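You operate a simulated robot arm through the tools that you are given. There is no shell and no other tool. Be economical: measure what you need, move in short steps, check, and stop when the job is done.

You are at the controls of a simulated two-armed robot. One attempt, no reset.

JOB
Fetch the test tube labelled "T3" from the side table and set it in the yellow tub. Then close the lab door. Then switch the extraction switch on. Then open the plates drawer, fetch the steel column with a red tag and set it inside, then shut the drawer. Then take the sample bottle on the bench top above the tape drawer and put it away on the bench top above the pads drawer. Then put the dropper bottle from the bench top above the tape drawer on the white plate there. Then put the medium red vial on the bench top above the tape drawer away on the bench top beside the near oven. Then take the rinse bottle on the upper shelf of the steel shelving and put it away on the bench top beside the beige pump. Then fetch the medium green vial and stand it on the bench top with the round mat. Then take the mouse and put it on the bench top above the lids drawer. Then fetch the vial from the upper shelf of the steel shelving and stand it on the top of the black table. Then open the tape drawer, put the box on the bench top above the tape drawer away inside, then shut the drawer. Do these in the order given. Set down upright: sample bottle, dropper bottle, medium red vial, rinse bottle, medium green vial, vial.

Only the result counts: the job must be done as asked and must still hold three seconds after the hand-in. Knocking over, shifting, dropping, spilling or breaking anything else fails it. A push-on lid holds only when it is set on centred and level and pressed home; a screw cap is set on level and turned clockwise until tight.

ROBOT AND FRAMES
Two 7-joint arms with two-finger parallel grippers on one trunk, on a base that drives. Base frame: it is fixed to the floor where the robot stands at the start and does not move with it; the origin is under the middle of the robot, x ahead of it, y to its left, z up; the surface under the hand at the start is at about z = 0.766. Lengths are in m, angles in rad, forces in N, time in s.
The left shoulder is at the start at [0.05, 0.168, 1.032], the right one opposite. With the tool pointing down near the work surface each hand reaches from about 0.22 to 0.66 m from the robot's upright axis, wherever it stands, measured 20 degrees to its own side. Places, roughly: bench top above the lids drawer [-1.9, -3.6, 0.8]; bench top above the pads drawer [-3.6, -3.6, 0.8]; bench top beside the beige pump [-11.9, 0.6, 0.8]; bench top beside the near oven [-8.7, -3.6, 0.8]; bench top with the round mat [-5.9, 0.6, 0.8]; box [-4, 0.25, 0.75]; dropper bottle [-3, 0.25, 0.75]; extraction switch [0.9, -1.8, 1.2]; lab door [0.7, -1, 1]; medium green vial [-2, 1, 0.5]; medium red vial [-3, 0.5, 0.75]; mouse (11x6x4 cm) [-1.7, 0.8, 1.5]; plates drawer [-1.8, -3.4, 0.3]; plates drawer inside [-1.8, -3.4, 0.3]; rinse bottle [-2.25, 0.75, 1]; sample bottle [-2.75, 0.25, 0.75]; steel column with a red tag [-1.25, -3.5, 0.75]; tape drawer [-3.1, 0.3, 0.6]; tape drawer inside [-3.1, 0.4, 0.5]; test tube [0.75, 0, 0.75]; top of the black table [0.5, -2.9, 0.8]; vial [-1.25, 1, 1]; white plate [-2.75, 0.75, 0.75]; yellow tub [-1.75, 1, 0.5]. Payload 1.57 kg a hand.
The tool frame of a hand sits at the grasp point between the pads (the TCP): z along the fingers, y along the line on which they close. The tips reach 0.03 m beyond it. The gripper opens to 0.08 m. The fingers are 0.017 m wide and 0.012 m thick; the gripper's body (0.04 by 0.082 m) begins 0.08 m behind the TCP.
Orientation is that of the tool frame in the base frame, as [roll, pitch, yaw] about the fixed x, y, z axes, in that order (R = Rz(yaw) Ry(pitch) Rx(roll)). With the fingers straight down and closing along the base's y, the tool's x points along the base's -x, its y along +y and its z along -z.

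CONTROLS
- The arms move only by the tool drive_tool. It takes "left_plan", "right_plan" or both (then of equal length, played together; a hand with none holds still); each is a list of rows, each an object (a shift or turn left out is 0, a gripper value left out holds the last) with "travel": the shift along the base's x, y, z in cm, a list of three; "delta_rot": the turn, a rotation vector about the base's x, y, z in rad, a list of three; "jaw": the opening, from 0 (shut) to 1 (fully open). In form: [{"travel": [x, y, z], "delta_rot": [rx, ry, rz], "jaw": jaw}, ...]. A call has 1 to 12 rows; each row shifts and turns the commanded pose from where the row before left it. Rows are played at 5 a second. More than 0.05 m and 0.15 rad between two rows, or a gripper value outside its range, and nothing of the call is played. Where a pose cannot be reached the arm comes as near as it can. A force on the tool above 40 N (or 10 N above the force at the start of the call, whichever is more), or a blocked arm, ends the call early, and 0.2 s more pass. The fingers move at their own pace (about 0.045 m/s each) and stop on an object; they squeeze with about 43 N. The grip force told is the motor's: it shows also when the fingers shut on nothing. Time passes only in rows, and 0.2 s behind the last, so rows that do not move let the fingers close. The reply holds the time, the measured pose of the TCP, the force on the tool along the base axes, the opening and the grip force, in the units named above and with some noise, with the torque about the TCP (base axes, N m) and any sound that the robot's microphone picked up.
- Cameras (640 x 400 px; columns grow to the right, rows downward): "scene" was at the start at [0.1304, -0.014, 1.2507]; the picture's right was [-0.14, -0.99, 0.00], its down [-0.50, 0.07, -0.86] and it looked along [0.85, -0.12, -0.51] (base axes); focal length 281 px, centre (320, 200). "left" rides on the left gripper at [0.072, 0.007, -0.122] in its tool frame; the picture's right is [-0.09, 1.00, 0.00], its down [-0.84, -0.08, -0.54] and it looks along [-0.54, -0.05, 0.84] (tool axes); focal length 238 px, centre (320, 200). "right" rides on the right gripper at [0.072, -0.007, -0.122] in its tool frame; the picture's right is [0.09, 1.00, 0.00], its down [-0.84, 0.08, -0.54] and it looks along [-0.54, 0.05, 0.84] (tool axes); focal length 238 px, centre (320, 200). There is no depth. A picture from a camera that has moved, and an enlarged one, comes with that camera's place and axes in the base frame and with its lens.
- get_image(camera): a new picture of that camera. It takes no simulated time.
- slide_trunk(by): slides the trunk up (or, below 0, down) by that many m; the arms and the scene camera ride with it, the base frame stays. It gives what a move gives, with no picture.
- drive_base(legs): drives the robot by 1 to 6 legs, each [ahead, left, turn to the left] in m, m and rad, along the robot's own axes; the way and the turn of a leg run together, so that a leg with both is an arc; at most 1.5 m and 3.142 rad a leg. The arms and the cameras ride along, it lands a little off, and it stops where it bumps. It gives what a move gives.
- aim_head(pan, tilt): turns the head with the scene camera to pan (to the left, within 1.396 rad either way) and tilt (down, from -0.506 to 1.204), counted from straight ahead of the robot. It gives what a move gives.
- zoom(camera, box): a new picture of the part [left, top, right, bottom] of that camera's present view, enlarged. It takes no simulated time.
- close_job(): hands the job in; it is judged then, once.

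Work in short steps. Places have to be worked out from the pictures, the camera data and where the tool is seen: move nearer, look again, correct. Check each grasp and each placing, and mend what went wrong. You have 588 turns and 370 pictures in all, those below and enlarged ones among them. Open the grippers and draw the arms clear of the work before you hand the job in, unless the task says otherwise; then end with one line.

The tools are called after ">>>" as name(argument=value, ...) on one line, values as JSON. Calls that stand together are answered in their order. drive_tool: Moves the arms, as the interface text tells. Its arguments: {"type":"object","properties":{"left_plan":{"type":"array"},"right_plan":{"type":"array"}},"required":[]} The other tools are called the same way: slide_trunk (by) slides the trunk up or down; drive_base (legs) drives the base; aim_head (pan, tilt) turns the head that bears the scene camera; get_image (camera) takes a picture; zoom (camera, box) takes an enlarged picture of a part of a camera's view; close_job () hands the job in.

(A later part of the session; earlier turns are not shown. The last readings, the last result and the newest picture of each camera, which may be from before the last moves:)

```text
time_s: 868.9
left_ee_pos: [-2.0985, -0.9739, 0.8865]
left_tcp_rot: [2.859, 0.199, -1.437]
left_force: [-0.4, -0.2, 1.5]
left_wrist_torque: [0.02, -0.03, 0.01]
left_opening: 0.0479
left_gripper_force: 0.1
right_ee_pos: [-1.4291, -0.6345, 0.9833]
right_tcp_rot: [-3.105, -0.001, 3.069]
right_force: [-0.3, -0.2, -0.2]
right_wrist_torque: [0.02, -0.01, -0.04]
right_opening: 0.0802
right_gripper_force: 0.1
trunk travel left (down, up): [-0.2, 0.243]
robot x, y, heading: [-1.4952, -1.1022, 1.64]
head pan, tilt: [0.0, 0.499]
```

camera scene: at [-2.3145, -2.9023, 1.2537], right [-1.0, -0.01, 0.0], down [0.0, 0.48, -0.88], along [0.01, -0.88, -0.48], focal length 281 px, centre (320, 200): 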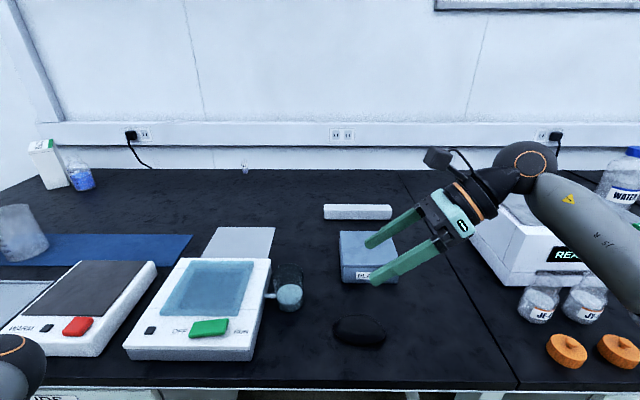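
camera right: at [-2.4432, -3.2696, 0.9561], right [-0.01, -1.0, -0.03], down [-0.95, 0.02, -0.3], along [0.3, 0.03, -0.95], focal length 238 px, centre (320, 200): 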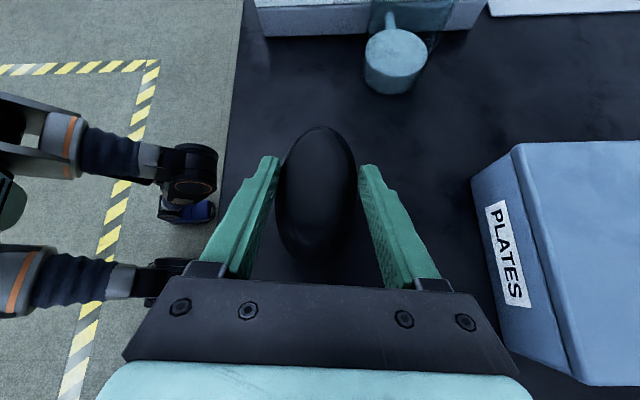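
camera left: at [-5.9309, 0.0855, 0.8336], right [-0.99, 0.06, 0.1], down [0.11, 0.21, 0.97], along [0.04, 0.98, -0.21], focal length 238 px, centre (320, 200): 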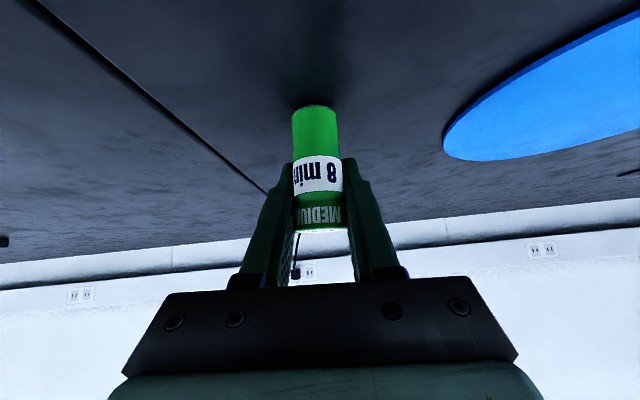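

>>> slide_trunk(by=0.24)

>>> drive_base(legs=[[0.5, -0.15, -0.07]])

>>> drive_tool(right_plan=[{"delta_rot": [0, 0, -0.143]}, {"delta_rot": [0, 0, -0.143]}, {"delta_rot": [0, 0, -0.143]}, {"delta_rot": [0, 0, -0.143]}, {"delta_rot": [0, 0, -0.143]}, {"delta_rot": [0, 0, -0.143]}, {"delta_rot": [0, 0, -0.143]}, {"delta_rot": [0, 0, -0.143]}, {"delta_rot": [0, 0, -0.143]}, {"delta_rot": [0, 0, -0.143], "jaw": 0.65}, {"travel": [0, 0, 0]}])

>>> drive_tool(right_plan=[{"delta_rot": [0.131, 0, 0]}, {"delta_rot": [0.131, 0, 0]}, {"delta_rot": [0.131, 0, 0]}, {"delta_rot": [0.131, 0, 0]}, {"delta_rot": [0.131, 0, 0]}, {"delta_rot": [0.131, 0, 0]}, {"travel": [0, 0, 0]}])

>>> aim_head(pan=0.0, tilt=0.4)

>>> get_image(camera="scene")

```text
time_s: 871.4
left_ee_pos: [-2.0986, -0.9733, 1.1261]
left_tcp_rot: [2.86, 0.2, -1.439]
left_force: [-0.4, -0.4, 0.3]
left_wrist_torque: [-0.01, -0.03, -0.01]
left_opening: 0.0479
left_gripper_force: 0.0
right_ee_pos: [-1.4284, -0.6331, 1.2223]
right_tcp_rot: [-3.103, -0.002, 3.068]
right_force: [0.5, -0.7, -0.4]
right_wrist_torque: [0.01, 0.01, 0.02]
right_opening: 0.08
right_gripper_force: 0.1
trunk travel left (down, up): [-0.44, 0.003]
robot x, y, heading: [-1.4945, -1.0961, 1.64]
head pan, tilt: [0.0, 0.499]
```

```text
time_s: 874.4
left_ee_pos: [-1.9537, -0.4362, 1.1272]
left_tcp_rot: [2.859, 0.198, -1.507]
left_force: [-0.3, 0.4, 0.4]
left_wrist_torque: [0.02, 0.0, -0.01]
left_opening: 0.048
left_gripper_force: 0.2
right_ee_pos: [-1.2617, -0.1431, 1.2226]
right_tcp_rot: [-3.106, -0.001, 2.999]
right_force: [-0.3, -0.9, 0.8]
right_wrist_torque: [0.0, -0.01, -0.02]
right_opening: 0.08
right_gripper_force: 0.1
trunk travel left (down, up): [-0.44, 0.003]
robot x, y, heading: [-1.3609, -0.6077, 1.575]
head pan, tilt: [0.0, 0.499]
```

```text
time_s: 876.8
left_ee_pos: [-1.9544, -0.4362, 1.1264]
left_tcp_rot: [2.858, 0.199, -1.507]
left_force: [-1.1, -0.3, -0.3]
left_wrist_torque: [0.01, 0.0, 0.01]
left_opening: 0.048
left_gripper_force: 0.2
right_ee_pos: [-1.2621, -0.1434, 1.224]
right_tcp_rot: [-3.104, -0.001, 1.569]
right_force: [0.3, 0.4, 0.6]
right_wrist_torque: [0.0, 0.01, 0.02]
right_opening: 0.052
right_gripper_force: 0.0
trunk travel left (down, up): [-0.44, 0.003]
robot x, y, heading: [-1.359, -0.6054, 1.569]
head pan, tilt: [0.0, 0.499]
```

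```text
time_s: 878.4
left_ee_pos: [-1.9543, -0.4357, 1.1258]
left_tcp_rot: [2.86, 0.199, -1.508]
left_force: [0.0, 0.0, -0.8]
left_wrist_torque: [-0.01, 0.0, -0.04]
left_opening: 0.0482
left_gripper_force: 0.1
right_ee_pos: [-1.2629, -0.1437, 1.2231]
right_tcp_rot: [-3.104, -0.788, 1.566]
right_force: [0.6, 0.1, 0.2]
right_wrist_torque: [-0.02, 0.02, 0.01]
right_opening: 0.0521
right_gripper_force: 0.1
trunk travel left (down, up): [-0.44, 0.003]
robot x, y, heading: [-1.3593, -0.6072, 1.569]
head pan, tilt: [0.0, 0.499]
```

```text
time_s: 879.0
left_ee_pos: [-1.9538, -0.4376, 1.1264]
left_tcp_rot: [2.86, 0.199, -1.509]
left_force: [0.2, -0.1, 0.3]
left_wrist_torque: [0.0, -0.03, -0.01]
left_opening: 0.0477
left_gripper_force: 0.0
right_ee_pos: [-1.2622, -0.1436, 1.2235]
right_tcp_rot: [-3.103, -0.789, 1.569]
right_force: [0.0, 0.7, 0.7]
right_wrist_torque: [0.03, -0.01, 0.02]
right_opening: 0.0523
right_gripper_force: 0.1
trunk travel left (down, up): [-0.44, 0.003]
robot x, y, heading: [-1.3622, -0.606, 1.575]
head pan, tilt: [0.0, 0.4]
```

```text
162 pictures are left
camera scene: at [-1.3586, -0.4751, 1.5028], right [1.0, 0.0, 0.0], down [0.0, -0.39, -0.92], along [0.0, 0.92, -0.39], focal length 281 px, centre (320, 200)
```

scene: 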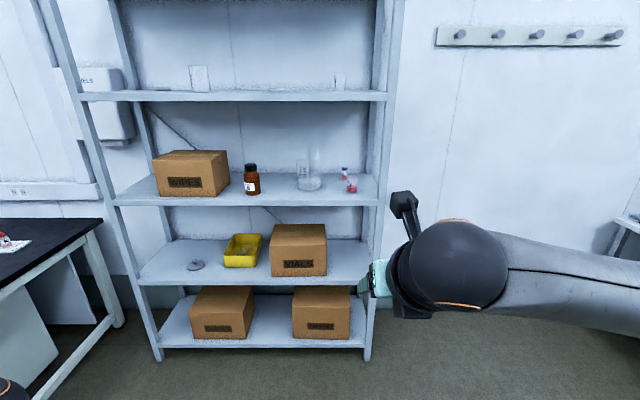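

>>> zoom(camera="scene", box=[240, 130, 400, 220])

>>> get_image(camera="right")

```text
4.00 times, centred on (320, 175) of scene
camera zoom: at [-1.3586, -0.4751, 1.5028], right [1.0, 0.0, 0.0], down [0.0, -0.39, -0.92], along [0.0, 0.92, -0.39], focal length 1125 px, centre (320, 300)
```

zoom: 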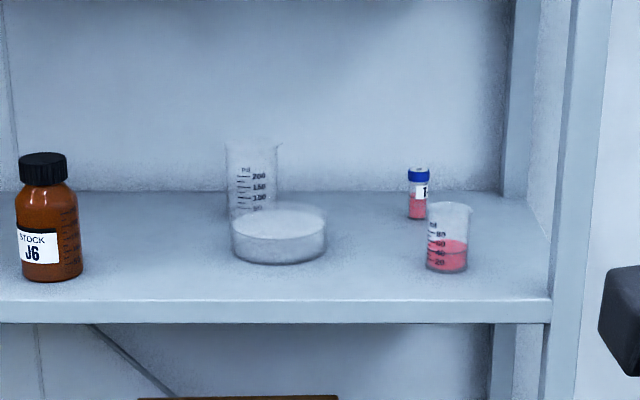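

```text
160 pictures are left
camera right: at [-1.2637, -0.1785, 1.3606], right [1.0, 0.09, 0.04], down [0.1, -0.97, -0.21], along [0.02, 0.22, -0.98], focal length 238 px, centre (320, 200)
```

right: 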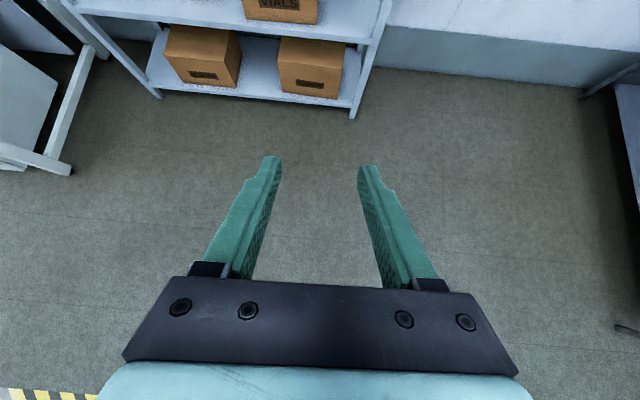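

Vial at ≈[-1.228, 0.968] (shelf z≈1.013); the pink beaker stands in front of it (top z≈1.09), so I'll approach from above along the 45° tool axis. I drive 0.8 m ahead.

>>> drive_base(legs=[[0.78, 0, 0]])

>>> get_image(camera="right")

>>> get_image(camera="scene")

```text
time_s: 883.2
left_ee_pos: [-1.958, 0.3274, 1.1258]
left_tcp_rot: [2.859, 0.199, -1.501]
left_force: [0.3, 0.6, -0.6]
left_wrist_torque: [-0.03, -0.03, 0.02]
left_opening: 0.048
left_gripper_force: 0.0
right_ee_pos: [-1.2692, 0.6252, 1.2232]
right_tcp_rot: [-3.104, -0.787, 1.577]
right_force: [-0.6, 0.3, 0.1]
right_wrist_torque: [0.03, 0.0, 0.0]
right_opening: 0.052
right_gripper_force: 0.0
trunk travel left (down, up): [-0.44, 0.003]
robot x, y, heading: [-1.3602, 0.1617, 1.578]
head pan, tilt: [0.0, 0.4]
```

```text
159 pictures are left
camera right: at [-1.2688, 0.5904, 1.3605], right [0.99, 0.1, 0.04], down [0.1, -0.97, -0.21], along [0.02, 0.22, -0.98], focal length 238 px, centre (320, 200)
```

right: 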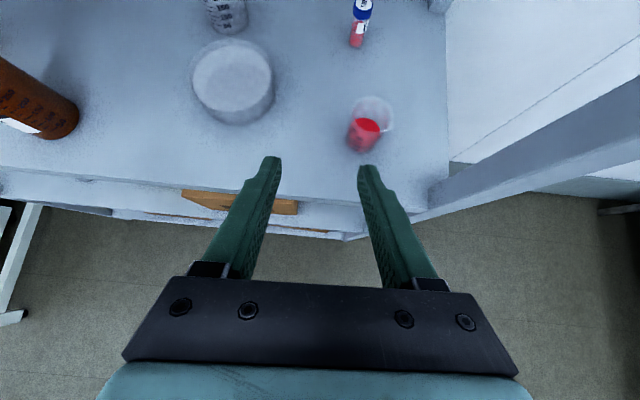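

```text
158 pictures are left
camera scene: at [-1.3618, 0.2932, 1.5028], right [1.0, 0.01, 0.0], down [0.0, -0.39, -0.92], along [-0.01, 0.92, -0.39], focal length 281 px, centre (320, 200)
```

scene: 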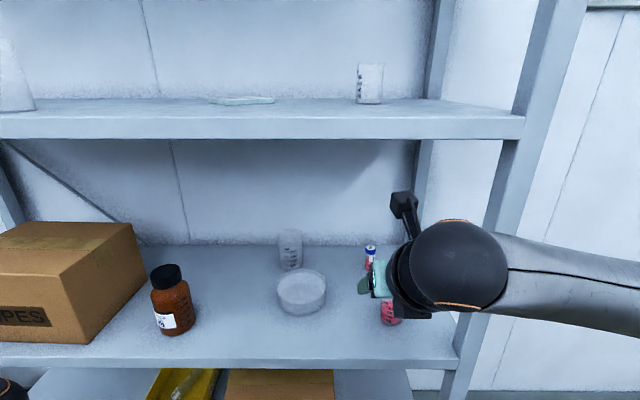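

Vial ≈[-1.226, 0.957], beaker ≈[-1.203, 0.764]. I drive 7 cm closer, then move in above the beaker.

>>> drive_base(legs=[[0.07, 0, 0]])

>>> drive_tool(right_plan=[{"travel": [2, 3, 0]}, {"travel": [2.3, 3.5, 0]}, {"travel": [0, 3, 0]}, {"travel": [0, 0, 0]}])

>>> get_image(camera="right")

>>> get_image(camera="scene")

```text
time_s: 884.2
left_ee_pos: [-1.9568, 0.4008, 1.1258]
left_tcp_rot: [2.859, 0.2, -1.501]
left_force: [0.1, 0.2, 0.1]
left_wrist_torque: [0.0, 0.01, -0.01]
left_opening: 0.0477
left_gripper_force: 0.0
right_ee_pos: [-1.2681, 0.6975, 1.2229]
right_tcp_rot: [-3.103, -0.787, 1.574]
right_force: [-0.5, 0.2, 0.1]
right_wrist_torque: [0.01, -0.01, 0.03]
right_opening: 0.052
right_gripper_force: 0.1
trunk travel left (down, up): [-0.44, 0.003]
robot x, y, heading: [-1.3615, 0.2336, 1.577]
head pan, tilt: [0.0, 0.4]
```

```text
time_s: 885.2
left_ee_pos: [-1.9569, 0.3991, 1.1265]
left_tcp_rot: [2.858, 0.201, -1.504]
left_force: [0.9, -0.1, -0.6]
left_wrist_torque: [0.01, 0.02, 0.01]
left_opening: 0.0481
left_gripper_force: 0.0
right_ee_pos: [-1.2233, 0.7893, 1.2229]
right_tcp_rot: [-3.103, -0.788, 1.574]
right_force: [-0.3, 0.1, -0.1]
right_wrist_torque: [-0.03, 0.0, -0.02]
right_opening: 0.0521
right_gripper_force: 0.0
trunk travel left (down, up): [-0.44, 0.003]
robot x, y, heading: [-1.3629, 0.232, 1.569]
head pan, tilt: [0.0, 0.4]
```

```text
157 pictures are left
camera right: at [-1.2242, 0.7549, 1.3605], right [0.99, 0.09, 0.04], down [0.1, -0.97, -0.21], along [0.02, 0.22, -0.98], focal length 238 px, centre (320, 200)
```

right: 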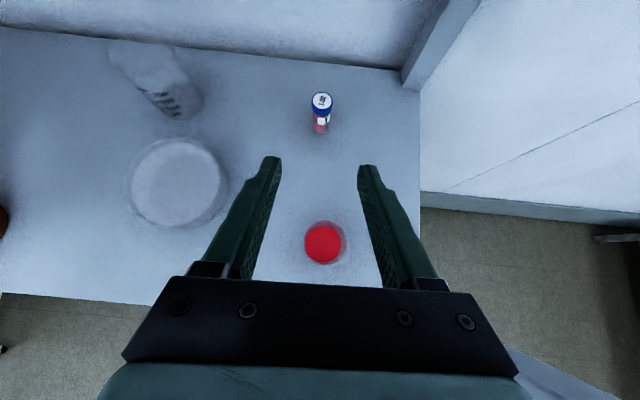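

```text
156 pictures are left
camera scene: at [-1.3616, 0.3639, 1.5029], right [1.0, 0.0, 0.0], down [0.0, -0.39, -0.92], along [0.0, 0.92, -0.39], focal length 281 px, centre (320, 200)
```

scene: 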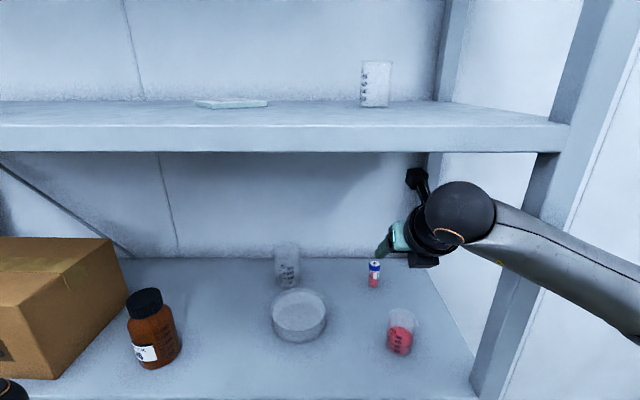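

The forearm would come close to the right front post, so I shift the robot 10 cm left and compensate with the hand.

>>> drive_base(legs=[[0.0, 0.11, 0]])

>>> drive_tool(right_plan=[{"travel": [3.5, 0, 0]}, {"travel": [3.5, 0, 0]}, {"travel": [3.0, 0, 0]}, {"travel": [0, 2.5, -2.5]}, {"travel": [0, 2.5, -2.5]}, {"travel": [0, 2.5, -2.5]}, {"travel": [0, 0, 0]}])

>>> get_image(camera="right")

>>> get_image(camera="scene")

```text
time_s: 886.8
left_ee_pos: [-2.0659, 0.3984, 1.1268]
left_tcp_rot: [2.859, 0.199, -1.503]
left_force: [0.5, 0.2, 0.0]
left_wrist_torque: [0.0, -0.01, 0.0]
left_opening: 0.0481
left_gripper_force: 0.0
right_ee_pos: [-1.3334, 0.7889, 1.2228]
right_tcp_rot: [-3.105, -0.789, 1.575]
right_force: [-0.6, 0.2, -0.2]
right_wrist_torque: [0.01, 0.0, 0.02]
right_opening: 0.0521
right_gripper_force: 0.1
trunk travel left (down, up): [-0.44, 0.003]
robot x, y, heading: [-1.471, 0.228, 1.576]
head pan, tilt: [0.0, 0.4]
```

```text
time_s: 888.4
left_ee_pos: [-2.0656, 0.399, 1.1273]
left_tcp_rot: [2.859, 0.2, -1.502]
left_force: [-0.2, 0.4, 0.4]
left_wrist_torque: [-0.01, 0.05, -0.02]
left_opening: 0.048
left_gripper_force: 0.0
right_ee_pos: [-1.2344, 0.8634, 1.1472]
right_tcp_rot: [-3.105, -0.789, 1.577]
right_force: [0.1, -0.7, 0.6]
right_wrist_torque: [0.01, 0.0, -0.02]
right_opening: 0.052
right_gripper_force: 0.0
trunk travel left (down, up): [-0.44, 0.003]
robot x, y, heading: [-1.47, 0.2317, 1.576]
head pan, tilt: [0.0, 0.4]
```

```text
155 pictures are left
camera right: at [-1.2357, 0.829, 1.2847], right [0.99, 0.1, 0.04], down [0.1, -0.97, -0.21], along [0.02, 0.22, -0.98], focal length 238 px, centre (320, 200)
```

right: 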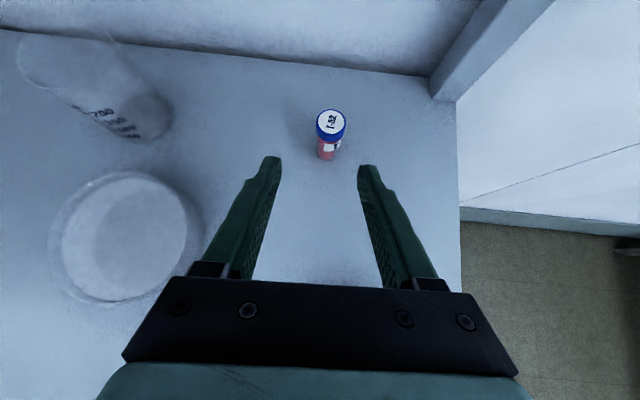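

```text
154 pictures are left
camera scene: at [-1.4707, 0.3633, 1.5029], right [1.0, 0.01, 0.0], down [0.0, -0.39, -0.92], along [-0.01, 0.92, -0.39], focal length 281 px, centre (320, 200)
```

scene: 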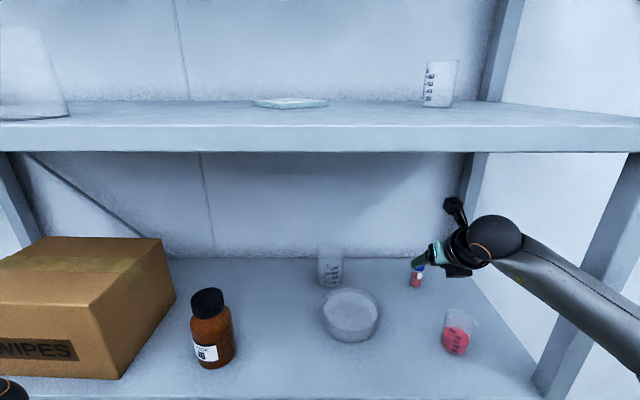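

Vial ≈[-1.228, 0.946]. I complete the approach and close.

>>> drive_tool(right_plan=[{"travel": [0.3, 2.7, -3]}, {"travel": [0.3, 2.7, -3]}, {"travel": [0, 2.7, -3]}, {"travel": [0, 0, 0]}])

>>> get_image(camera="right")

```text
time_s: 889.4
left_ee_pos: [-2.0656, 0.3983, 1.1267]
left_tcp_rot: [2.858, 0.2, -1.502]
left_force: [0.6, 0.6, 0.0]
left_wrist_torque: [0.0, -0.01, 0.0]
left_opening: 0.0482
left_gripper_force: 0.2
right_ee_pos: [-1.2273, 0.9448, 1.0612]
right_tcp_rot: [-3.104, -0.79, 1.577]
right_force: [0.0, -0.5, -0.2]
right_wrist_torque: [-0.02, 0.03, -0.03]
right_opening: 0.0519
right_gripper_force: 0.0
trunk travel left (down, up): [-0.44, 0.003]
robot x, y, heading: [-1.472, 0.2314, 1.577]
head pan, tilt: [0.0, 0.4]
```

```text
153 pictures are left
camera right: at [-1.2277, 0.9097, 1.1986], right [0.99, 0.1, 0.04], down [0.1, -0.97, -0.21], along [0.02, 0.22, -0.98], focal length 238 px, centre (320, 200)
```

right: 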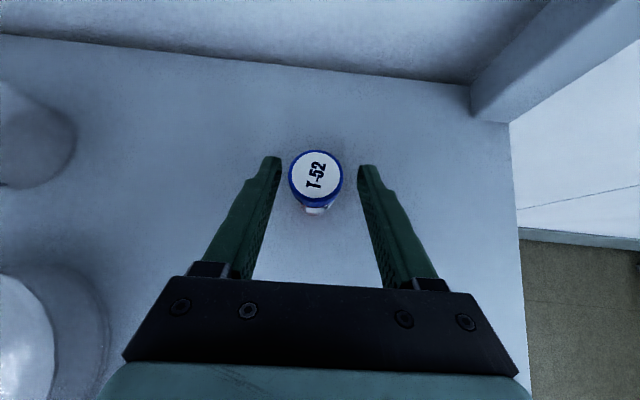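

>>> drive_tool(right_plan=[{"jaw": 0}, {"travel": [0, 0, 0]}, {"travel": [0, 0, 0]}, {"travel": [0, 0, 0]}, {"travel": [0, 0, 2]}, {"travel": [0, -2, 3]}, {"travel": [0, -3, 3]}, {"travel": [0, -3, 3]}, {"travel": [0, -3, 2.5]}, {"travel": [0, -3, 1]}, {"travel": [0, 0, 0]}])

>>> get_image(camera="right")

```text
time_s: 891.8
left_ee_pos: [-2.0651, 0.3984, 1.1259]
left_tcp_rot: [2.859, 0.199, -1.503]
left_force: [0.9, 0.9, 0.2]
left_wrist_torque: [-0.01, -0.01, 0.02]
left_opening: 0.0479
left_gripper_force: 0.2
right_ee_pos: [-1.226, 0.8022, 1.2035]
right_tcp_rot: [-3.102, -0.788, 1.574]
right_force: [0.2, 0.5, 0.4]
right_wrist_torque: [0.02, 0.0, -0.04]
right_opening: 0.0251
right_gripper_force: 36.3
trunk travel left (down, up): [-0.44, 0.003]
robot x, y, heading: [-1.471, 0.2312, 1.577]
head pan, tilt: [0.0, 0.4]
```

```text
152 pictures are left
camera right: at [-1.2273, 0.7684, 1.3413], right [0.99, 0.09, 0.04], down [0.1, -0.97, -0.21], along [0.02, 0.22, -0.98], focal length 238 px, centre (320, 200)
```

right: 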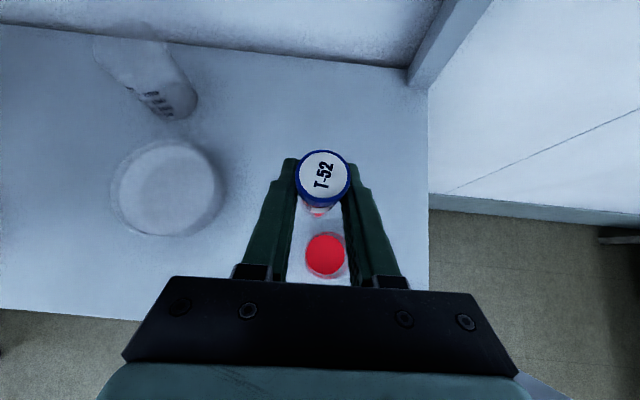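

Vial T-52 is held, clear of the beaker. I back out, turn towards the black table and drive over.

>>> drive_base(legs=[[-0.8, 0, 0], [-0.8, 0, 0], [0, 0, -1.57], [0.6, -0.9, 0]])

>>> slide_trunk(by=-0.2)

>>> aim_head(pan=-0.2, tilt=0.35)

>>> get_image(camera="scene")

```text
time_s: 911.5
left_ee_pos: [-0.6901, -1.6553, 1.127]
left_tcp_rot: [2.86, 0.199, -3.093]
left_force: [1.1, 0.0, 0.2]
left_wrist_torque: [-0.01, 0.02, 0.0]
left_opening: 0.0479
left_gripper_force: 0.0
right_ee_pos: [-0.3018, -2.5038, 1.2045]
right_tcp_rot: [-3.103, -0.788, -0.016]
right_force: [-0.1, 0.1, -0.3]
right_wrist_torque: [0.0, -0.03, 0.0]
right_opening: 0.0245
right_gripper_force: 36.4
trunk travel left (down, up): [-0.44, 0.003]
robot x, y, heading: [-0.8635, -2.2451, -0.014]
head pan, tilt: [0.0, 0.4]
```

```text
time_s: 913.7
left_ee_pos: [-0.6893, -1.655, 0.9263]
left_tcp_rot: [2.859, 0.199, -3.091]
left_force: [0.1, -0.7, -0.5]
left_wrist_torque: [0.01, -0.02, -0.01]
left_opening: 0.0481
left_gripper_force: 0.0
right_ee_pos: [-0.3013, -2.5022, 1.0044]
right_tcp_rot: [-3.103, -0.789, -0.016]
right_force: [0.5, -0.1, 0.3]
right_wrist_torque: [-0.01, 0.0, 0.01]
right_opening: 0.0243
right_gripper_force: 36.6
trunk travel left (down, up): [-0.24, 0.203]
robot x, y, heading: [-0.8674, -2.249, -0.015]
head pan, tilt: [0.0, 0.4]
```

```text
time_s: 914.4
left_ee_pos: [-0.6896, -1.6559, 0.9264]
left_tcp_rot: [2.859, 0.198, -3.091]
left_force: [0.1, 0.2, 0.6]
left_wrist_torque: [0.01, -0.01, -0.01]
left_opening: 0.0479
left_gripper_force: 0.0
right_ee_pos: [-0.3011, -2.5032, 1.0032]
right_tcp_rot: [-3.103, -0.789, -0.017]
right_force: [-0.4, 0.2, -0.6]
right_wrist_torque: [0.0, 0.02, 0.0]
right_opening: 0.0248
right_gripper_force: 36.3
trunk travel left (down, up): [-0.24, 0.203]
robot x, y, heading: [-0.8716, -2.2463, -0.011]
head pan, tilt: [-0.201, 0.351]
```

```text
151 pictures are left
camera scene: at [-0.7359, -2.2685, 1.3074], right [-0.21, -0.98, 0.0], down [-0.34, 0.07, -0.94], along [0.92, -0.2, -0.34], focal length 281 px, centre (320, 200)
```

scene: 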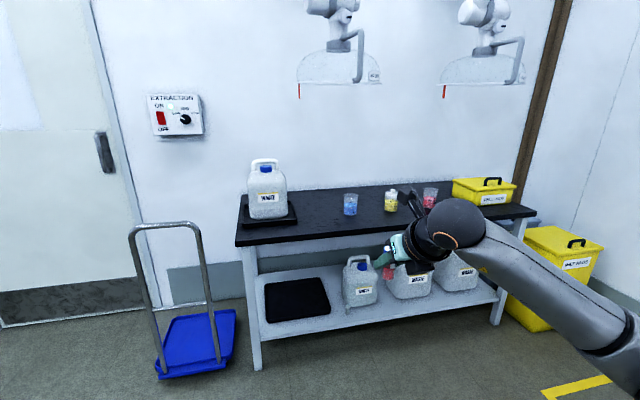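

Free spot on the black table between the jug's tray and the blue cup: ≈[0.42, -2.545]. I drive there.

>>> drive_base(legs=[[0.7, -0.03, 0.01]])

>>> get_image(camera="scene")

>>> get_image(camera="right")

```text
time_s: 918.3
left_ee_pos: [0.0108, -1.69, 0.9269]
left_tcp_rot: [2.861, 0.198, -3.084]
left_force: [-0.1, 0.3, -0.2]
left_wrist_torque: [-0.03, -0.03, -0.02]
left_opening: 0.048
left_gripper_force: 0.0
right_ee_pos: [0.404, -2.535, 1.0038]
right_tcp_rot: [-3.104, -0.79, -0.006]
right_force: [0.4, -0.5, -0.8]
right_wrist_torque: [0.02, 0.01, -0.01]
right_opening: 0.0246
right_gripper_force: 36.5
trunk travel left (down, up): [-0.24, 0.203]
robot x, y, heading: [-0.1613, -2.2821, -0.004]
head pan, tilt: [-0.201, 0.351]
```

```text
150 pictures are left
camera scene: at [-0.0312, -2.3046, 1.3073], right [-0.21, -0.98, 0.0], down [-0.34, 0.07, -0.94], along [0.92, -0.19, -0.34], focal length 281 px, centre (320, 200)
```

scene: 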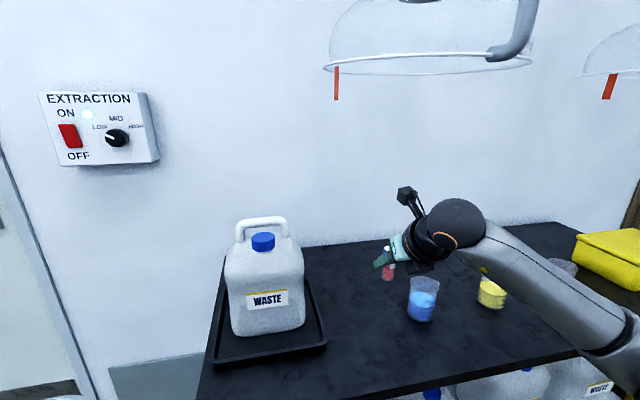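

```text
149 pictures are left
camera right: at [0.3699, -2.5321, 1.1413], right [0.08, -1.0, 0.04], down [-0.97, -0.09, -0.21], along [0.22, -0.02, -0.98], focal length 238 px, centre (320, 200)
```

right: 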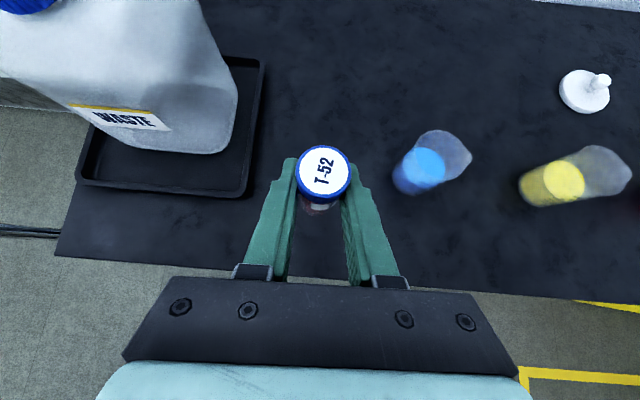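

I move 4.5 cm further in and lower by feel.

>>> drive_tool(right_plan=[{"travel": [2.2, 0, -3]}, {"travel": [2.3, 0, -4]}, {"travel": [0, 0, -4]}, {"travel": [0, 0, -4]}, {"travel": [0, 0, -1.5]}, {"travel": [0, 0, 0]}])

>>> drive_tool(right_plan=[{"travel": [0, 0, -0.5]}, {"travel": [0, 0, -0.4]}, {"travel": [0, 0, -0.4]}, {"travel": [0, 0, -0.3]}, {"travel": [0, 0, 0]}])

>>> get_image(camera="right")

```text
time_s: 919.7
left_ee_pos: [0.0101, -1.6914, 0.9268]
left_tcp_rot: [2.857, 0.199, -3.084]
left_force: [0.8, -0.6, -0.5]
left_wrist_torque: [-0.03, -0.01, -0.01]
left_opening: 0.0479
left_gripper_force: 0.2
right_ee_pos: [0.4478, -2.5376, 0.8383]
right_tcp_rot: [-3.106, -0.789, -0.005]
right_force: [0.6, 0.0, -0.4]
right_wrist_torque: [0.02, 0.0, 0.04]
right_opening: 0.0244
right_gripper_force: 36.2
trunk travel left (down, up): [-0.24, 0.203]
robot x, y, heading: [-0.1629, -2.2824, -0.004]
head pan, tilt: [-0.201, 0.351]
```

```text
time_s: 920.9
left_ee_pos: [0.0082, -1.6917, 0.9265]
left_tcp_rot: [2.859, 0.2, -3.085]
left_force: [0.0, 0.6, 0.2]
left_wrist_torque: [-0.01, -0.02, -0.01]
left_opening: 0.0483
left_gripper_force: 0.1
right_ee_pos: [0.4491, -2.5377, 0.8226]
right_tcp_rot: [-3.103, -0.789, -0.006]
right_force: [-0.3, 0.9, -1.0]
right_wrist_torque: [0.03, -0.01, -0.01]
right_opening: 0.0244
right_gripper_force: 36.5
trunk travel left (down, up): [-0.24, 0.203]
robot x, y, heading: [-0.166, -2.2865, -0.004]
head pan, tilt: [-0.201, 0.351]
```

```text
148 pictures are left
camera right: at [0.4142, -2.5331, 0.9604], right [0.08, -1.0, 0.04], down [-0.97, -0.09, -0.21], along [0.22, -0.02, -0.98], focal length 238 px, centre (320, 200)
```

right: 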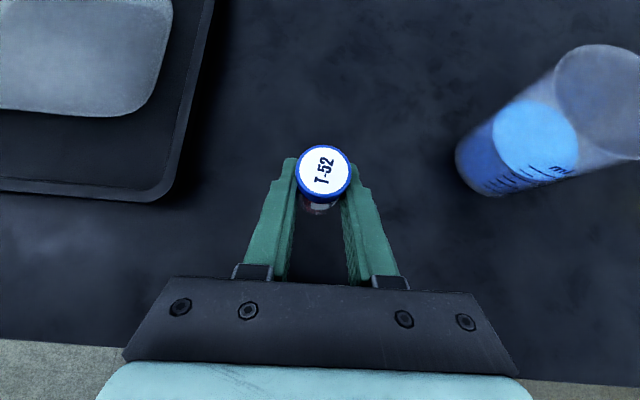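

>>> drive_tool(right_plan=[{"travel": [0, 0, -0.4]}, {"travel": [0, 0, -0.4]}, {"travel": [0, 0, -0.3]}, {"travel": [0, 0, -0.3]}, {"travel": [0, 0, 0]}])

```text
time_s: 922.1
left_ee_pos: [0.0098, -1.6907, 0.926]
left_tcp_rot: [2.859, 0.202, -3.084]
left_force: [-0.6, 0.6, -0.1]
left_wrist_torque: [0.03, 0.03, -0.02]
left_opening: 0.0481
left_gripper_force: 0.0
right_ee_pos: [0.4481, -2.5356, 0.8093]
right_tcp_rot: [-3.104, -0.79, -0.007]
right_force: [0.3, 0.2, -0.3]
right_wrist_torque: [0.0, -0.01, -0.05]
right_opening: 0.0245
right_gripper_force: 36.5
trunk travel left (down, up): [-0.24, 0.203]
robot x, y, heading: [-0.1602, -2.2876, -0.006]
head pan, tilt: [-0.201, 0.351]
```

>>> drive_tool(right_plan=[{"travel": [0, 0, -0.3]}, {"travel": [0, 0, -0.3]}, {"travel": [0, 0, -0.3]}, {"travel": [0, 0, -0.3]}, {"travel": [0, 0, 0]}])

```text
time_s: 923.3
left_ee_pos: [0.0105, -1.6903, 0.9269]
left_tcp_rot: [2.859, 0.201, -3.084]
left_force: [-0.5, 1.2, 0.5]
left_wrist_torque: [-0.02, 0.01, -0.04]
left_opening: 0.0477
left_gripper_force: 0.1
right_ee_pos: [0.4501, -2.5361, 0.7964]
right_tcp_rot: [-3.105, -0.787, -0.006]
right_force: [0.0, 0.3, 0.5]
right_wrist_torque: [0.0, 0.01, 0.0]
right_opening: 0.0247
right_gripper_force: 36.4
trunk travel left (down, up): [-0.24, 0.203]
robot x, y, heading: [-0.1658, -2.2835, -0.003]
head pan, tilt: [-0.201, 0.351]
```

>>> drive_tool(right_plan=[{"travel": [0, 0, -0.2]}, {"travel": [0, 0, -0.2]}, {"travel": [0, 0, -0.2]}, {"travel": [0, 0, 0]}])

>>> zoom(camera="scene", box=[330, 200, 490, 340])

```text
time_s: 924.3
left_ee_pos: [0.0096, -1.6911, 0.926]
left_tcp_rot: [2.86, 0.199, -3.084]
left_force: [1.2, -0.6, 0.3]
left_wrist_torque: [-0.01, -0.02, -0.01]
left_opening: 0.048
left_gripper_force: 0.0
right_ee_pos: [0.4508, -2.5364, 0.7955]
right_tcp_rot: [-3.104, -0.796, -0.008]
right_force: [2.2, -0.8, 11.6]
right_wrist_torque: [-0.16, -0.1, 0.05]
right_opening: 0.0246
right_gripper_force: 36.5
trunk travel left (down, up): [-0.24, 0.203]
robot x, y, heading: [-0.1658, -2.2824, -0.007]
head pan, tilt: [-0.201, 0.351]
```

```text
2.86 times, centred on (410, 270) of scene
camera zoom: at [-0.0324, -2.3042, 1.3077], right [-0.21, -0.98, 0.0], down [-0.34, 0.07, -0.94], along [0.92, -0.19, -0.34], focal length 804 px, centre (63, 0)
```

zoom: 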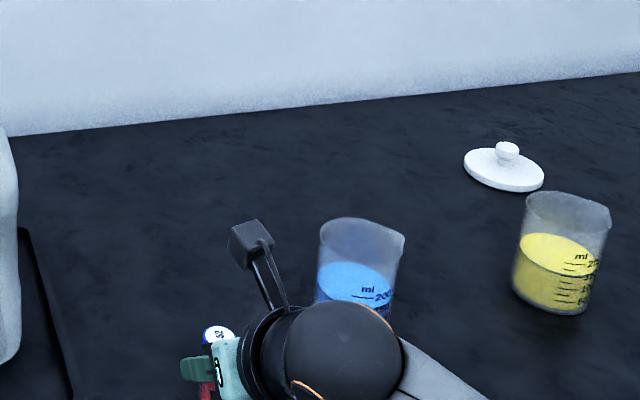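

Contact. I open and withdraw back-up.

>>> drive_tool(right_plan=[{"travel": [0, 0, 0.2]}, {"jaw": 0.6}, {"travel": [0, 0, 0]}, {"travel": [0, 0, 0]}, {"travel": [-2, 0, 2]}, {"travel": [-3, 0, 3]}, {"travel": [-3, 0, 3]}, {"travel": [-3, 0, 3]}, {"travel": [0, 0, 3]}, {"travel": [0, 0, 0]}])

>>> get_image(camera="right")

>>> get_image(camera="scene")

```text
time_s: 926.5
left_ee_pos: [0.0083, -1.6914, 0.9277]
left_tcp_rot: [2.859, 0.201, -3.084]
left_force: [0.1, 0.2, -0.2]
left_wrist_torque: [0.0, -0.01, -0.02]
left_opening: 0.048
left_gripper_force: 0.0
right_ee_pos: [0.3425, -2.5367, 0.9341]
right_tcp_rot: [-3.104, -0.787, -0.005]
right_force: [-0.4, 0.1, -0.5]
right_wrist_torque: [0.01, 0.02, 0.03]
right_opening: 0.0481
right_gripper_force: 0.0
trunk travel left (down, up): [-0.24, 0.203]
robot x, y, heading: [-0.1675, -2.2864, -0.008]
head pan, tilt: [-0.201, 0.351]
```

```text
146 pictures are left
camera right: at [0.3073, -2.5328, 1.0712], right [0.08, -1.0, 0.04], down [-0.97, -0.09, -0.21], along [0.22, -0.02, -0.98], focal length 238 px, centre (320, 200)
```

right: 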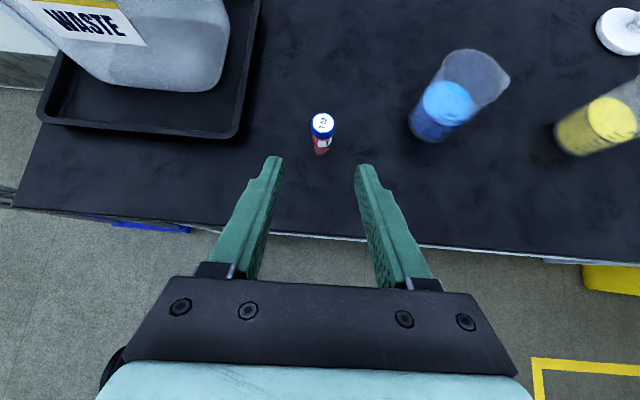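

```text
145 pictures are left
camera scene: at [-0.0313, -2.3046, 1.3074], right [-0.21, -0.98, 0.0], down [-0.34, 0.07, -0.94], along [0.92, -0.19, -0.34], focal length 281 px, centre (320, 200)
```

scene: 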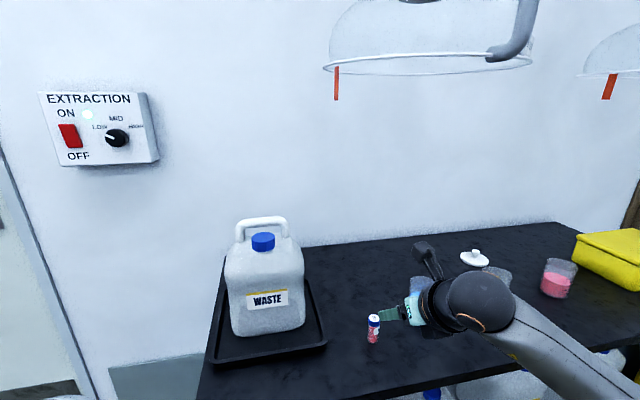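

T-52 stands on the black table. Last task: the tape drawer. I back off, turn to +y, re-orient the right hand for the handle and drive to the tape bench.

>>> drive_base(legs=[[-0.7, 0, 0], [0, 0, 1.575], [0.9, 0, 0], [0, 1.2, 0], [0, 1.2, 0]])

>>> drive_tool(right_plan=[{"delta_rot": [-0.131, 0, 0]}, {"delta_rot": [-0.131, 0, 0]}, {"delta_rot": [-0.131, 0, 0]}, {"delta_rot": [-0.131, 0, 0]}, {"delta_rot": [-0.131, 0, 0]}, {"delta_rot": [-0.131, 0, 0]}, {"delta_rot": [0, 0, 0.143]}, {"delta_rot": [0, 0, 0.143]}, {"delta_rot": [0, 0, 0.143]}, {"delta_rot": [0, 0, 0.143]}, {"delta_rot": [0, 0, 0.143]}, {"delta_rot": [0, 0, 0.143]}])

>>> drive_tool(right_plan=[{"delta_rot": [0, 0, 0.143]}, {"delta_rot": [0, 0, 0.143]}, {"delta_rot": [0, 0, 0.143]}, {"delta_rot": [0, 0, 0.143]}, {"delta_rot": [0, 0, 0.143]}, {"travel": [0, 0, 0]}])

>>> aim_head(pan=0.0, tilt=0.45)

>>> get_image(camera="scene")

```text
time_s: 959.5
left_ee_pos: [-3.8606, -1.1592, 0.9259]
left_tcp_rot: [2.859, 0.2, -1.503]
left_force: [0.4, 0.7, 0.4]
left_wrist_torque: [-0.03, 0.01, -0.01]
left_opening: 0.0481
left_gripper_force: 0.0
right_ee_pos: [-3.0179, -0.8192, 0.9331]
right_tcp_rot: [-3.103, -0.787, 1.573]
right_force: [-0.3, -0.1, -0.3]
right_wrist_torque: [0.01, 0.05, -0.04]
right_opening: 0.048
right_gripper_force: 0.1
trunk travel left (down, up): [-0.24, 0.203]
robot x, y, heading: [-3.2681, -1.3283, 1.575]
head pan, tilt: [-0.201, 0.351]
```

```text
time_s: 962.0
left_ee_pos: [-3.8596, -1.1594, 0.9279]
left_tcp_rot: [2.86, 0.2, -1.504]
left_force: [-0.1, 0.4, -0.4]
left_wrist_torque: [0.03, -0.03, 0.03]
left_opening: 0.0481
left_gripper_force: 0.0
right_ee_pos: [-3.0175, -0.8205, 0.9332]
right_tcp_rot: [-3.103, -0.002, 2.431]
right_force: [-0.5, -0.8, -0.4]
right_wrist_torque: [0.01, -0.01, 0.03]
right_opening: 0.0478
right_gripper_force: 0.0
trunk travel left (down, up): [-0.24, 0.203]
robot x, y, heading: [-3.2642, -1.3251, 1.575]
head pan, tilt: [-0.201, 0.351]
```

```text
time_s: 963.5
left_ee_pos: [-3.859, -1.1596, 0.9284]
left_tcp_rot: [2.859, 0.201, -1.504]
left_force: [0.3, -0.4, -0.1]
left_wrist_torque: [0.03, 0.02, 0.02]
left_opening: 0.0481
left_gripper_force: 0.0
right_ee_pos: [-3.0162, -0.8189, 0.9351]
right_tcp_rot: [-3.104, -0.002, -3.137]
right_force: [0.9, -0.3, -0.2]
right_wrist_torque: [0.01, -0.02, 0.03]
right_opening: 0.0481
right_gripper_force: 0.1
trunk travel left (down, up): [-0.24, 0.203]
robot x, y, heading: [-3.267, -1.3229, 1.572]
head pan, tilt: [-0.201, 0.351]
```

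```text
time_s: 964.2
left_ee_pos: [-3.8607, -1.1588, 0.9264]
left_tcp_rot: [2.859, 0.2, -1.506]
left_force: [0.3, -0.5, 0.5]
left_wrist_torque: [0.01, 0.0, -0.01]
left_opening: 0.048
left_gripper_force: 0.1
right_ee_pos: [-3.0175, -0.8193, 0.9341]
right_tcp_rot: [-3.104, -0.002, -3.139]
right_force: [0.6, 0.1, -0.6]
right_wrist_torque: [-0.02, -0.02, 0.01]
right_opening: 0.0481
right_gripper_force: 0.2
trunk travel left (down, up): [-0.24, 0.203]
robot x, y, heading: [-3.266, -1.328, 1.574]
head pan, tilt: [0.0, 0.45]
```

```text
144 pictures are left
camera scene: at [-3.2642, -1.1967, 1.2982], right [1.0, 0.0, 0.0], down [0.0, -0.43, -0.9], along [0.0, 0.9, -0.43], focal length 281 px, centre (320, 200)
```

scene: 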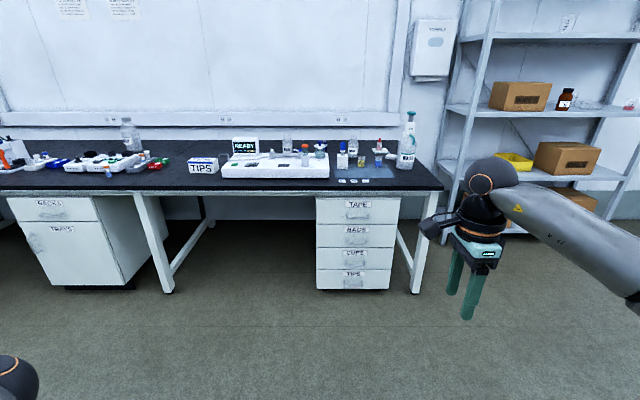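

>>> zoom(camera="scene", box=[300, 170, 420, 260])

>>> zoom(camera="scene", box=[140, 130, 340, 210])

```text
4.44 times, centred on (360, 215) of scene
camera zoom: at [-3.2642, -1.1967, 1.2982], right [1.0, 0.0, 0.0], down [0.0, -0.43, -0.9], along [0.0, 0.9, -0.43], focal length 1250 px, centre (142, 133)
```

zoom: 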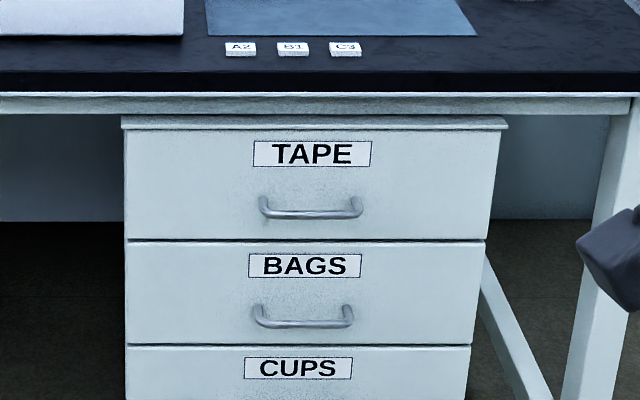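

```text
3.20 times, centred on (240, 170) of scene
camera zoom: at [-3.2642, -1.1967, 1.2982], right [1.0, 0.0, 0.0], down [0.0, -0.43, -0.9], along [0.0, 0.9, -0.43], focal length 900 px, centre (576, 296)
```

zoom: 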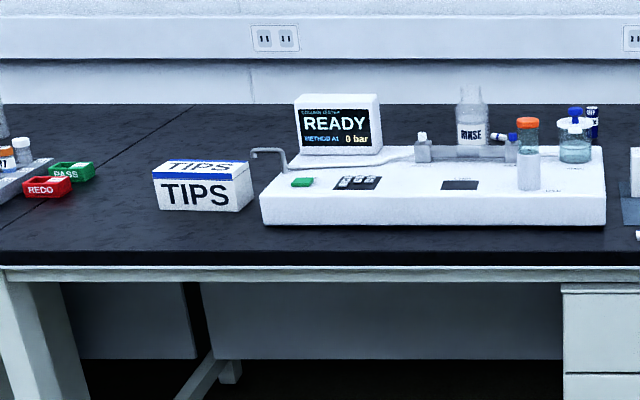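

TAPE handle ≈[-3.07, 0.065, 0.595]. I lower the trunk a little, tilt the hand 45° and drive closer.

>>> slide_trunk(by=-0.12)

>>> drive_tool(right_plan=[{"travel": [-1, 0, -1], "delta_rot": [0.131, 0, 0], "jaw": 0.35}, {"travel": [-1, 0, -1], "delta_rot": [0.131, 0, 0]}, {"travel": [-1, 0, -1], "delta_rot": [0.131, 0, 0]}, {"travel": [-1, 0, -1], "delta_rot": [0.131, 0, 0]}, {"travel": [-1, 0, -2], "delta_rot": [0.131, 0, 0]}, {"travel": [0, 0, -2], "delta_rot": [0.131, 0, 0]}, {"travel": [0, 0, 0]}])

>>> drive_base(legs=[[0.68, 0, 0]])

>>> get_image(camera="right")

>>> get_image(camera="scene")

```text
time_s: 965.7
left_ee_pos: [-3.8589, -1.1605, 0.8075]
left_tcp_rot: [2.857, 0.201, -1.504]
left_force: [-0.3, -0.5, -0.6]
left_wrist_torque: [0.02, -0.01, 0.0]
left_opening: 0.0481
left_gripper_force: 0.1
right_ee_pos: [-3.0179, -0.8201, 0.8142]
right_tcp_rot: [-3.105, -0.001, -3.141]
right_force: [0.3, -0.1, -0.1]
right_wrist_torque: [0.0, -0.03, -0.01]
right_opening: 0.048
right_gripper_force: 0.0
trunk travel left (down, up): [-0.12, 0.323]
robot x, y, heading: [-3.268, -1.325, 1.574]
head pan, tilt: [0.0, 0.45]
```

```text
time_s: 967.3
left_ee_pos: [-3.8602, -1.1596, 0.8068]
left_tcp_rot: [2.858, 0.2, -1.503]
left_force: [-0.5, -0.4, -0.7]
left_wrist_torque: [0.01, -0.04, 0.0]
left_opening: 0.0483
left_gripper_force: 0.0
right_ee_pos: [-3.0678, -0.8175, 0.7351]
right_tcp_rot: [2.395, 0.001, -3.137]
right_force: [-1.1, 0.0, 0.1]
right_wrist_torque: [-0.04, 0.02, -0.03]
right_opening: 0.0284
right_gripper_force: 0.1
trunk travel left (down, up): [-0.12, 0.323]
robot x, y, heading: [-3.2645, -1.3278, 1.573]
head pan, tilt: [0.0, 0.45]
```

```text
time_s: 971.1
left_ee_pos: [-3.859, -0.4506, 0.8063]
left_tcp_rot: [2.86, 0.201, -1.509]
left_force: [-0.2, -0.3, 0.2]
left_wrist_torque: [-0.01, -0.05, -0.02]
left_opening: 0.0479
left_gripper_force: 0.0
right_ee_pos: [-3.0652, -0.1138, 0.7351]
right_tcp_rot: [2.393, 0.001, 3.136]
right_force: [-0.8, -0.6, -1.0]
right_wrist_torque: [0.0, -0.01, 0.0]
right_opening: 0.0279
right_gripper_force: 0.0
trunk travel left (down, up): [-0.12, 0.323]
robot x, y, heading: [-3.2637, -0.6197, 1.565]
head pan, tilt: [0.0, 0.45]
```

```text
141 pictures are left
camera right: at [-3.1361, -0.1999, 0.8205], right [-0.09, 0.73, 0.68], down [0.84, -0.31, 0.45], along [0.54, 0.61, -0.58], focal length 238 px, centre (320, 200)
```

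right: 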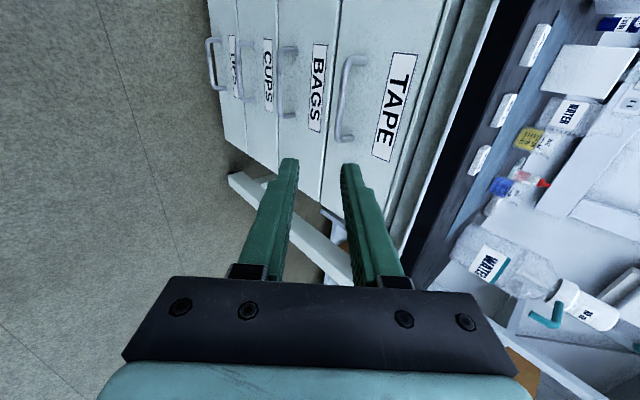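

```text
140 pictures are left
camera scene: at [-3.2634, -0.4909, 1.1782], right [1.0, 0.0, 0.0], down [0.0, -0.44, -0.9], along [0.0, 0.9, -0.44], focal length 281 px, centre (320, 200)
```

scene: 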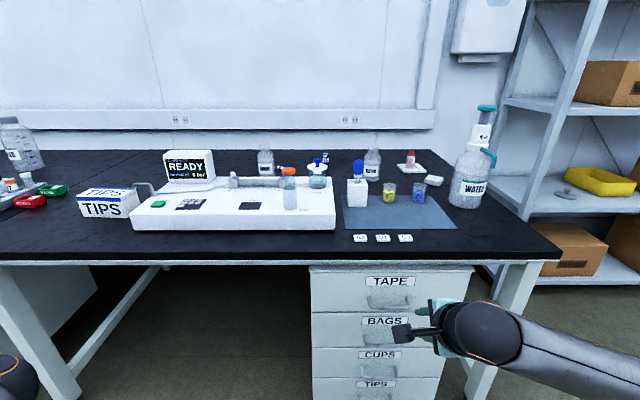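

Bar triangulates to ≈[-3.083, 0.045, 0.608]. I move to the pre-grasp and check.

>>> drive_tool(right_plan=[{"travel": [-0.8, 3, 0]}, {"travel": [-0.8, 3, -1.5]}, {"travel": [0, 2.5, -2.7]}, {"travel": [0, 0, 0]}])

>>> get_image(camera="right")

```text
time_s: 972.1
left_ee_pos: [-3.8581, -0.4504, 0.8065]
left_tcp_rot: [2.859, 0.201, -1.511]
left_force: [0.4, 0.4, -0.2]
left_wrist_torque: [0.0, 0.05, 0.02]
left_opening: 0.0481
left_gripper_force: 0.0
right_ee_pos: [-3.0823, -0.03, 0.6928]
right_tcp_rot: [2.395, 0.001, 3.139]
right_force: [-0.3, 0.6, 0.8]
right_wrist_torque: [0.01, -0.02, -0.01]
right_opening: 0.0282
right_gripper_force: 0.2
trunk travel left (down, up): [-0.12, 0.323]
robot x, y, heading: [-3.2659, -0.6221, 1.568]
head pan, tilt: [0.0, 0.45]
```

```text
139 pictures are left
camera right: at [-3.1533, -0.1163, 0.7784], right [-0.09, 0.73, 0.68], down [0.84, -0.31, 0.45], along [0.54, 0.61, -0.58], focal length 238 px, centre (320, 200)
```

right: 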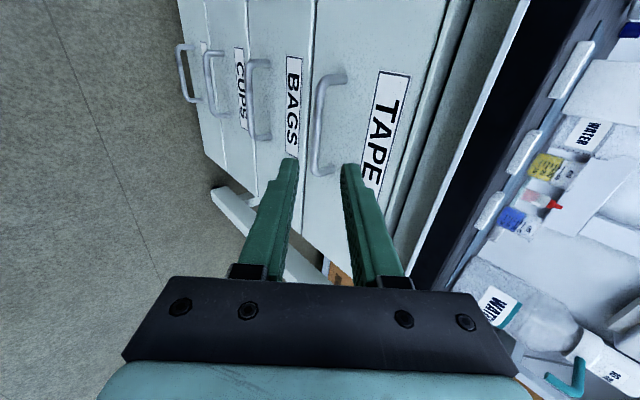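

Aligned. I advance to the bar and close.

>>> drive_tool(right_plan=[{"travel": [0, 1.6, -1.8]}, {"travel": [0, 1.6, -1.8]}, {"travel": [0, 1.6, -1.8]}, {"travel": [0, 1.5, -1.7]}, {"travel": [0, 0, 0]}])

>>> get_image(camera="right")

```text
time_s: 973.4
left_ee_pos: [-3.858, -0.45, 0.8061]
left_tcp_rot: [2.86, 0.202, -1.509]
left_force: [-0.4, 0.3, 0.7]
left_wrist_torque: [-0.01, 0.01, -0.02]
left_opening: 0.0479
left_gripper_force: 0.0
right_ee_pos: [-3.0816, 0.0329, 0.623]
right_tcp_rot: [2.395, -0.001, 3.139]
right_force: [0.0, 0.3, 0.2]
right_wrist_torque: [0.02, -0.01, 0.02]
right_opening: 0.028
right_gripper_force: 0.0
trunk travel left (down, up): [-0.12, 0.323]
robot x, y, heading: [-3.2653, -0.6235, 1.568]
head pan, tilt: [0.0, 0.45]
```

```text
138 pictures are left
camera right: at [-3.153, -0.0537, 0.7075], right [-0.09, 0.73, 0.68], down [0.84, -0.31, 0.45], along [0.54, 0.61, -0.58], focal length 238 px, centre (320, 200)
```

right: 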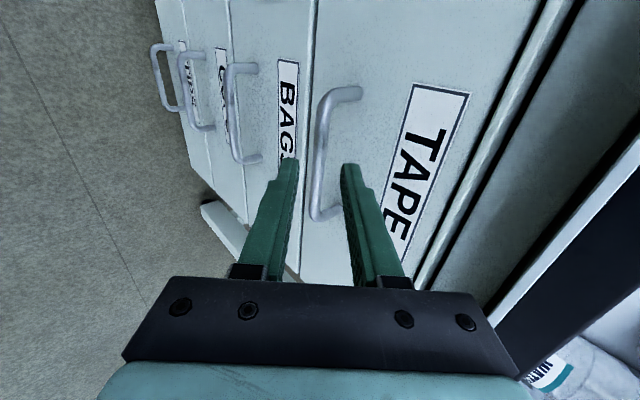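

>>> drive_tool(right_plan=[{"travel": [0, 0.4, -0.4]}, {"jaw": 0}, {"travel": [0, 0, 0]}, {"travel": [0, 0, 0]}, {"travel": [0, 0, 0]}])

```text
time_s: 974.5
left_ee_pos: [-3.8588, -0.4509, 0.8071]
left_tcp_rot: [2.858, 0.2, -1.508]
left_force: [0.6, 0.0, 0.2]
left_wrist_torque: [-0.01, 0.05, 0.0]
left_opening: 0.048
left_gripper_force: 0.0
right_ee_pos: [-3.0823, 0.0368, 0.6196]
right_tcp_rot: [2.392, 0.0, 3.137]
right_force: [1.1, -0.6, -0.6]
right_wrist_torque: [-0.03, 0.0, -0.02]
right_opening: 0.0
right_gripper_force: 21.2
trunk travel left (down, up): [-0.12, 0.323]
robot x, y, heading: [-3.2618, -0.623, 1.571]
head pan, tilt: [0.0, 0.45]
```

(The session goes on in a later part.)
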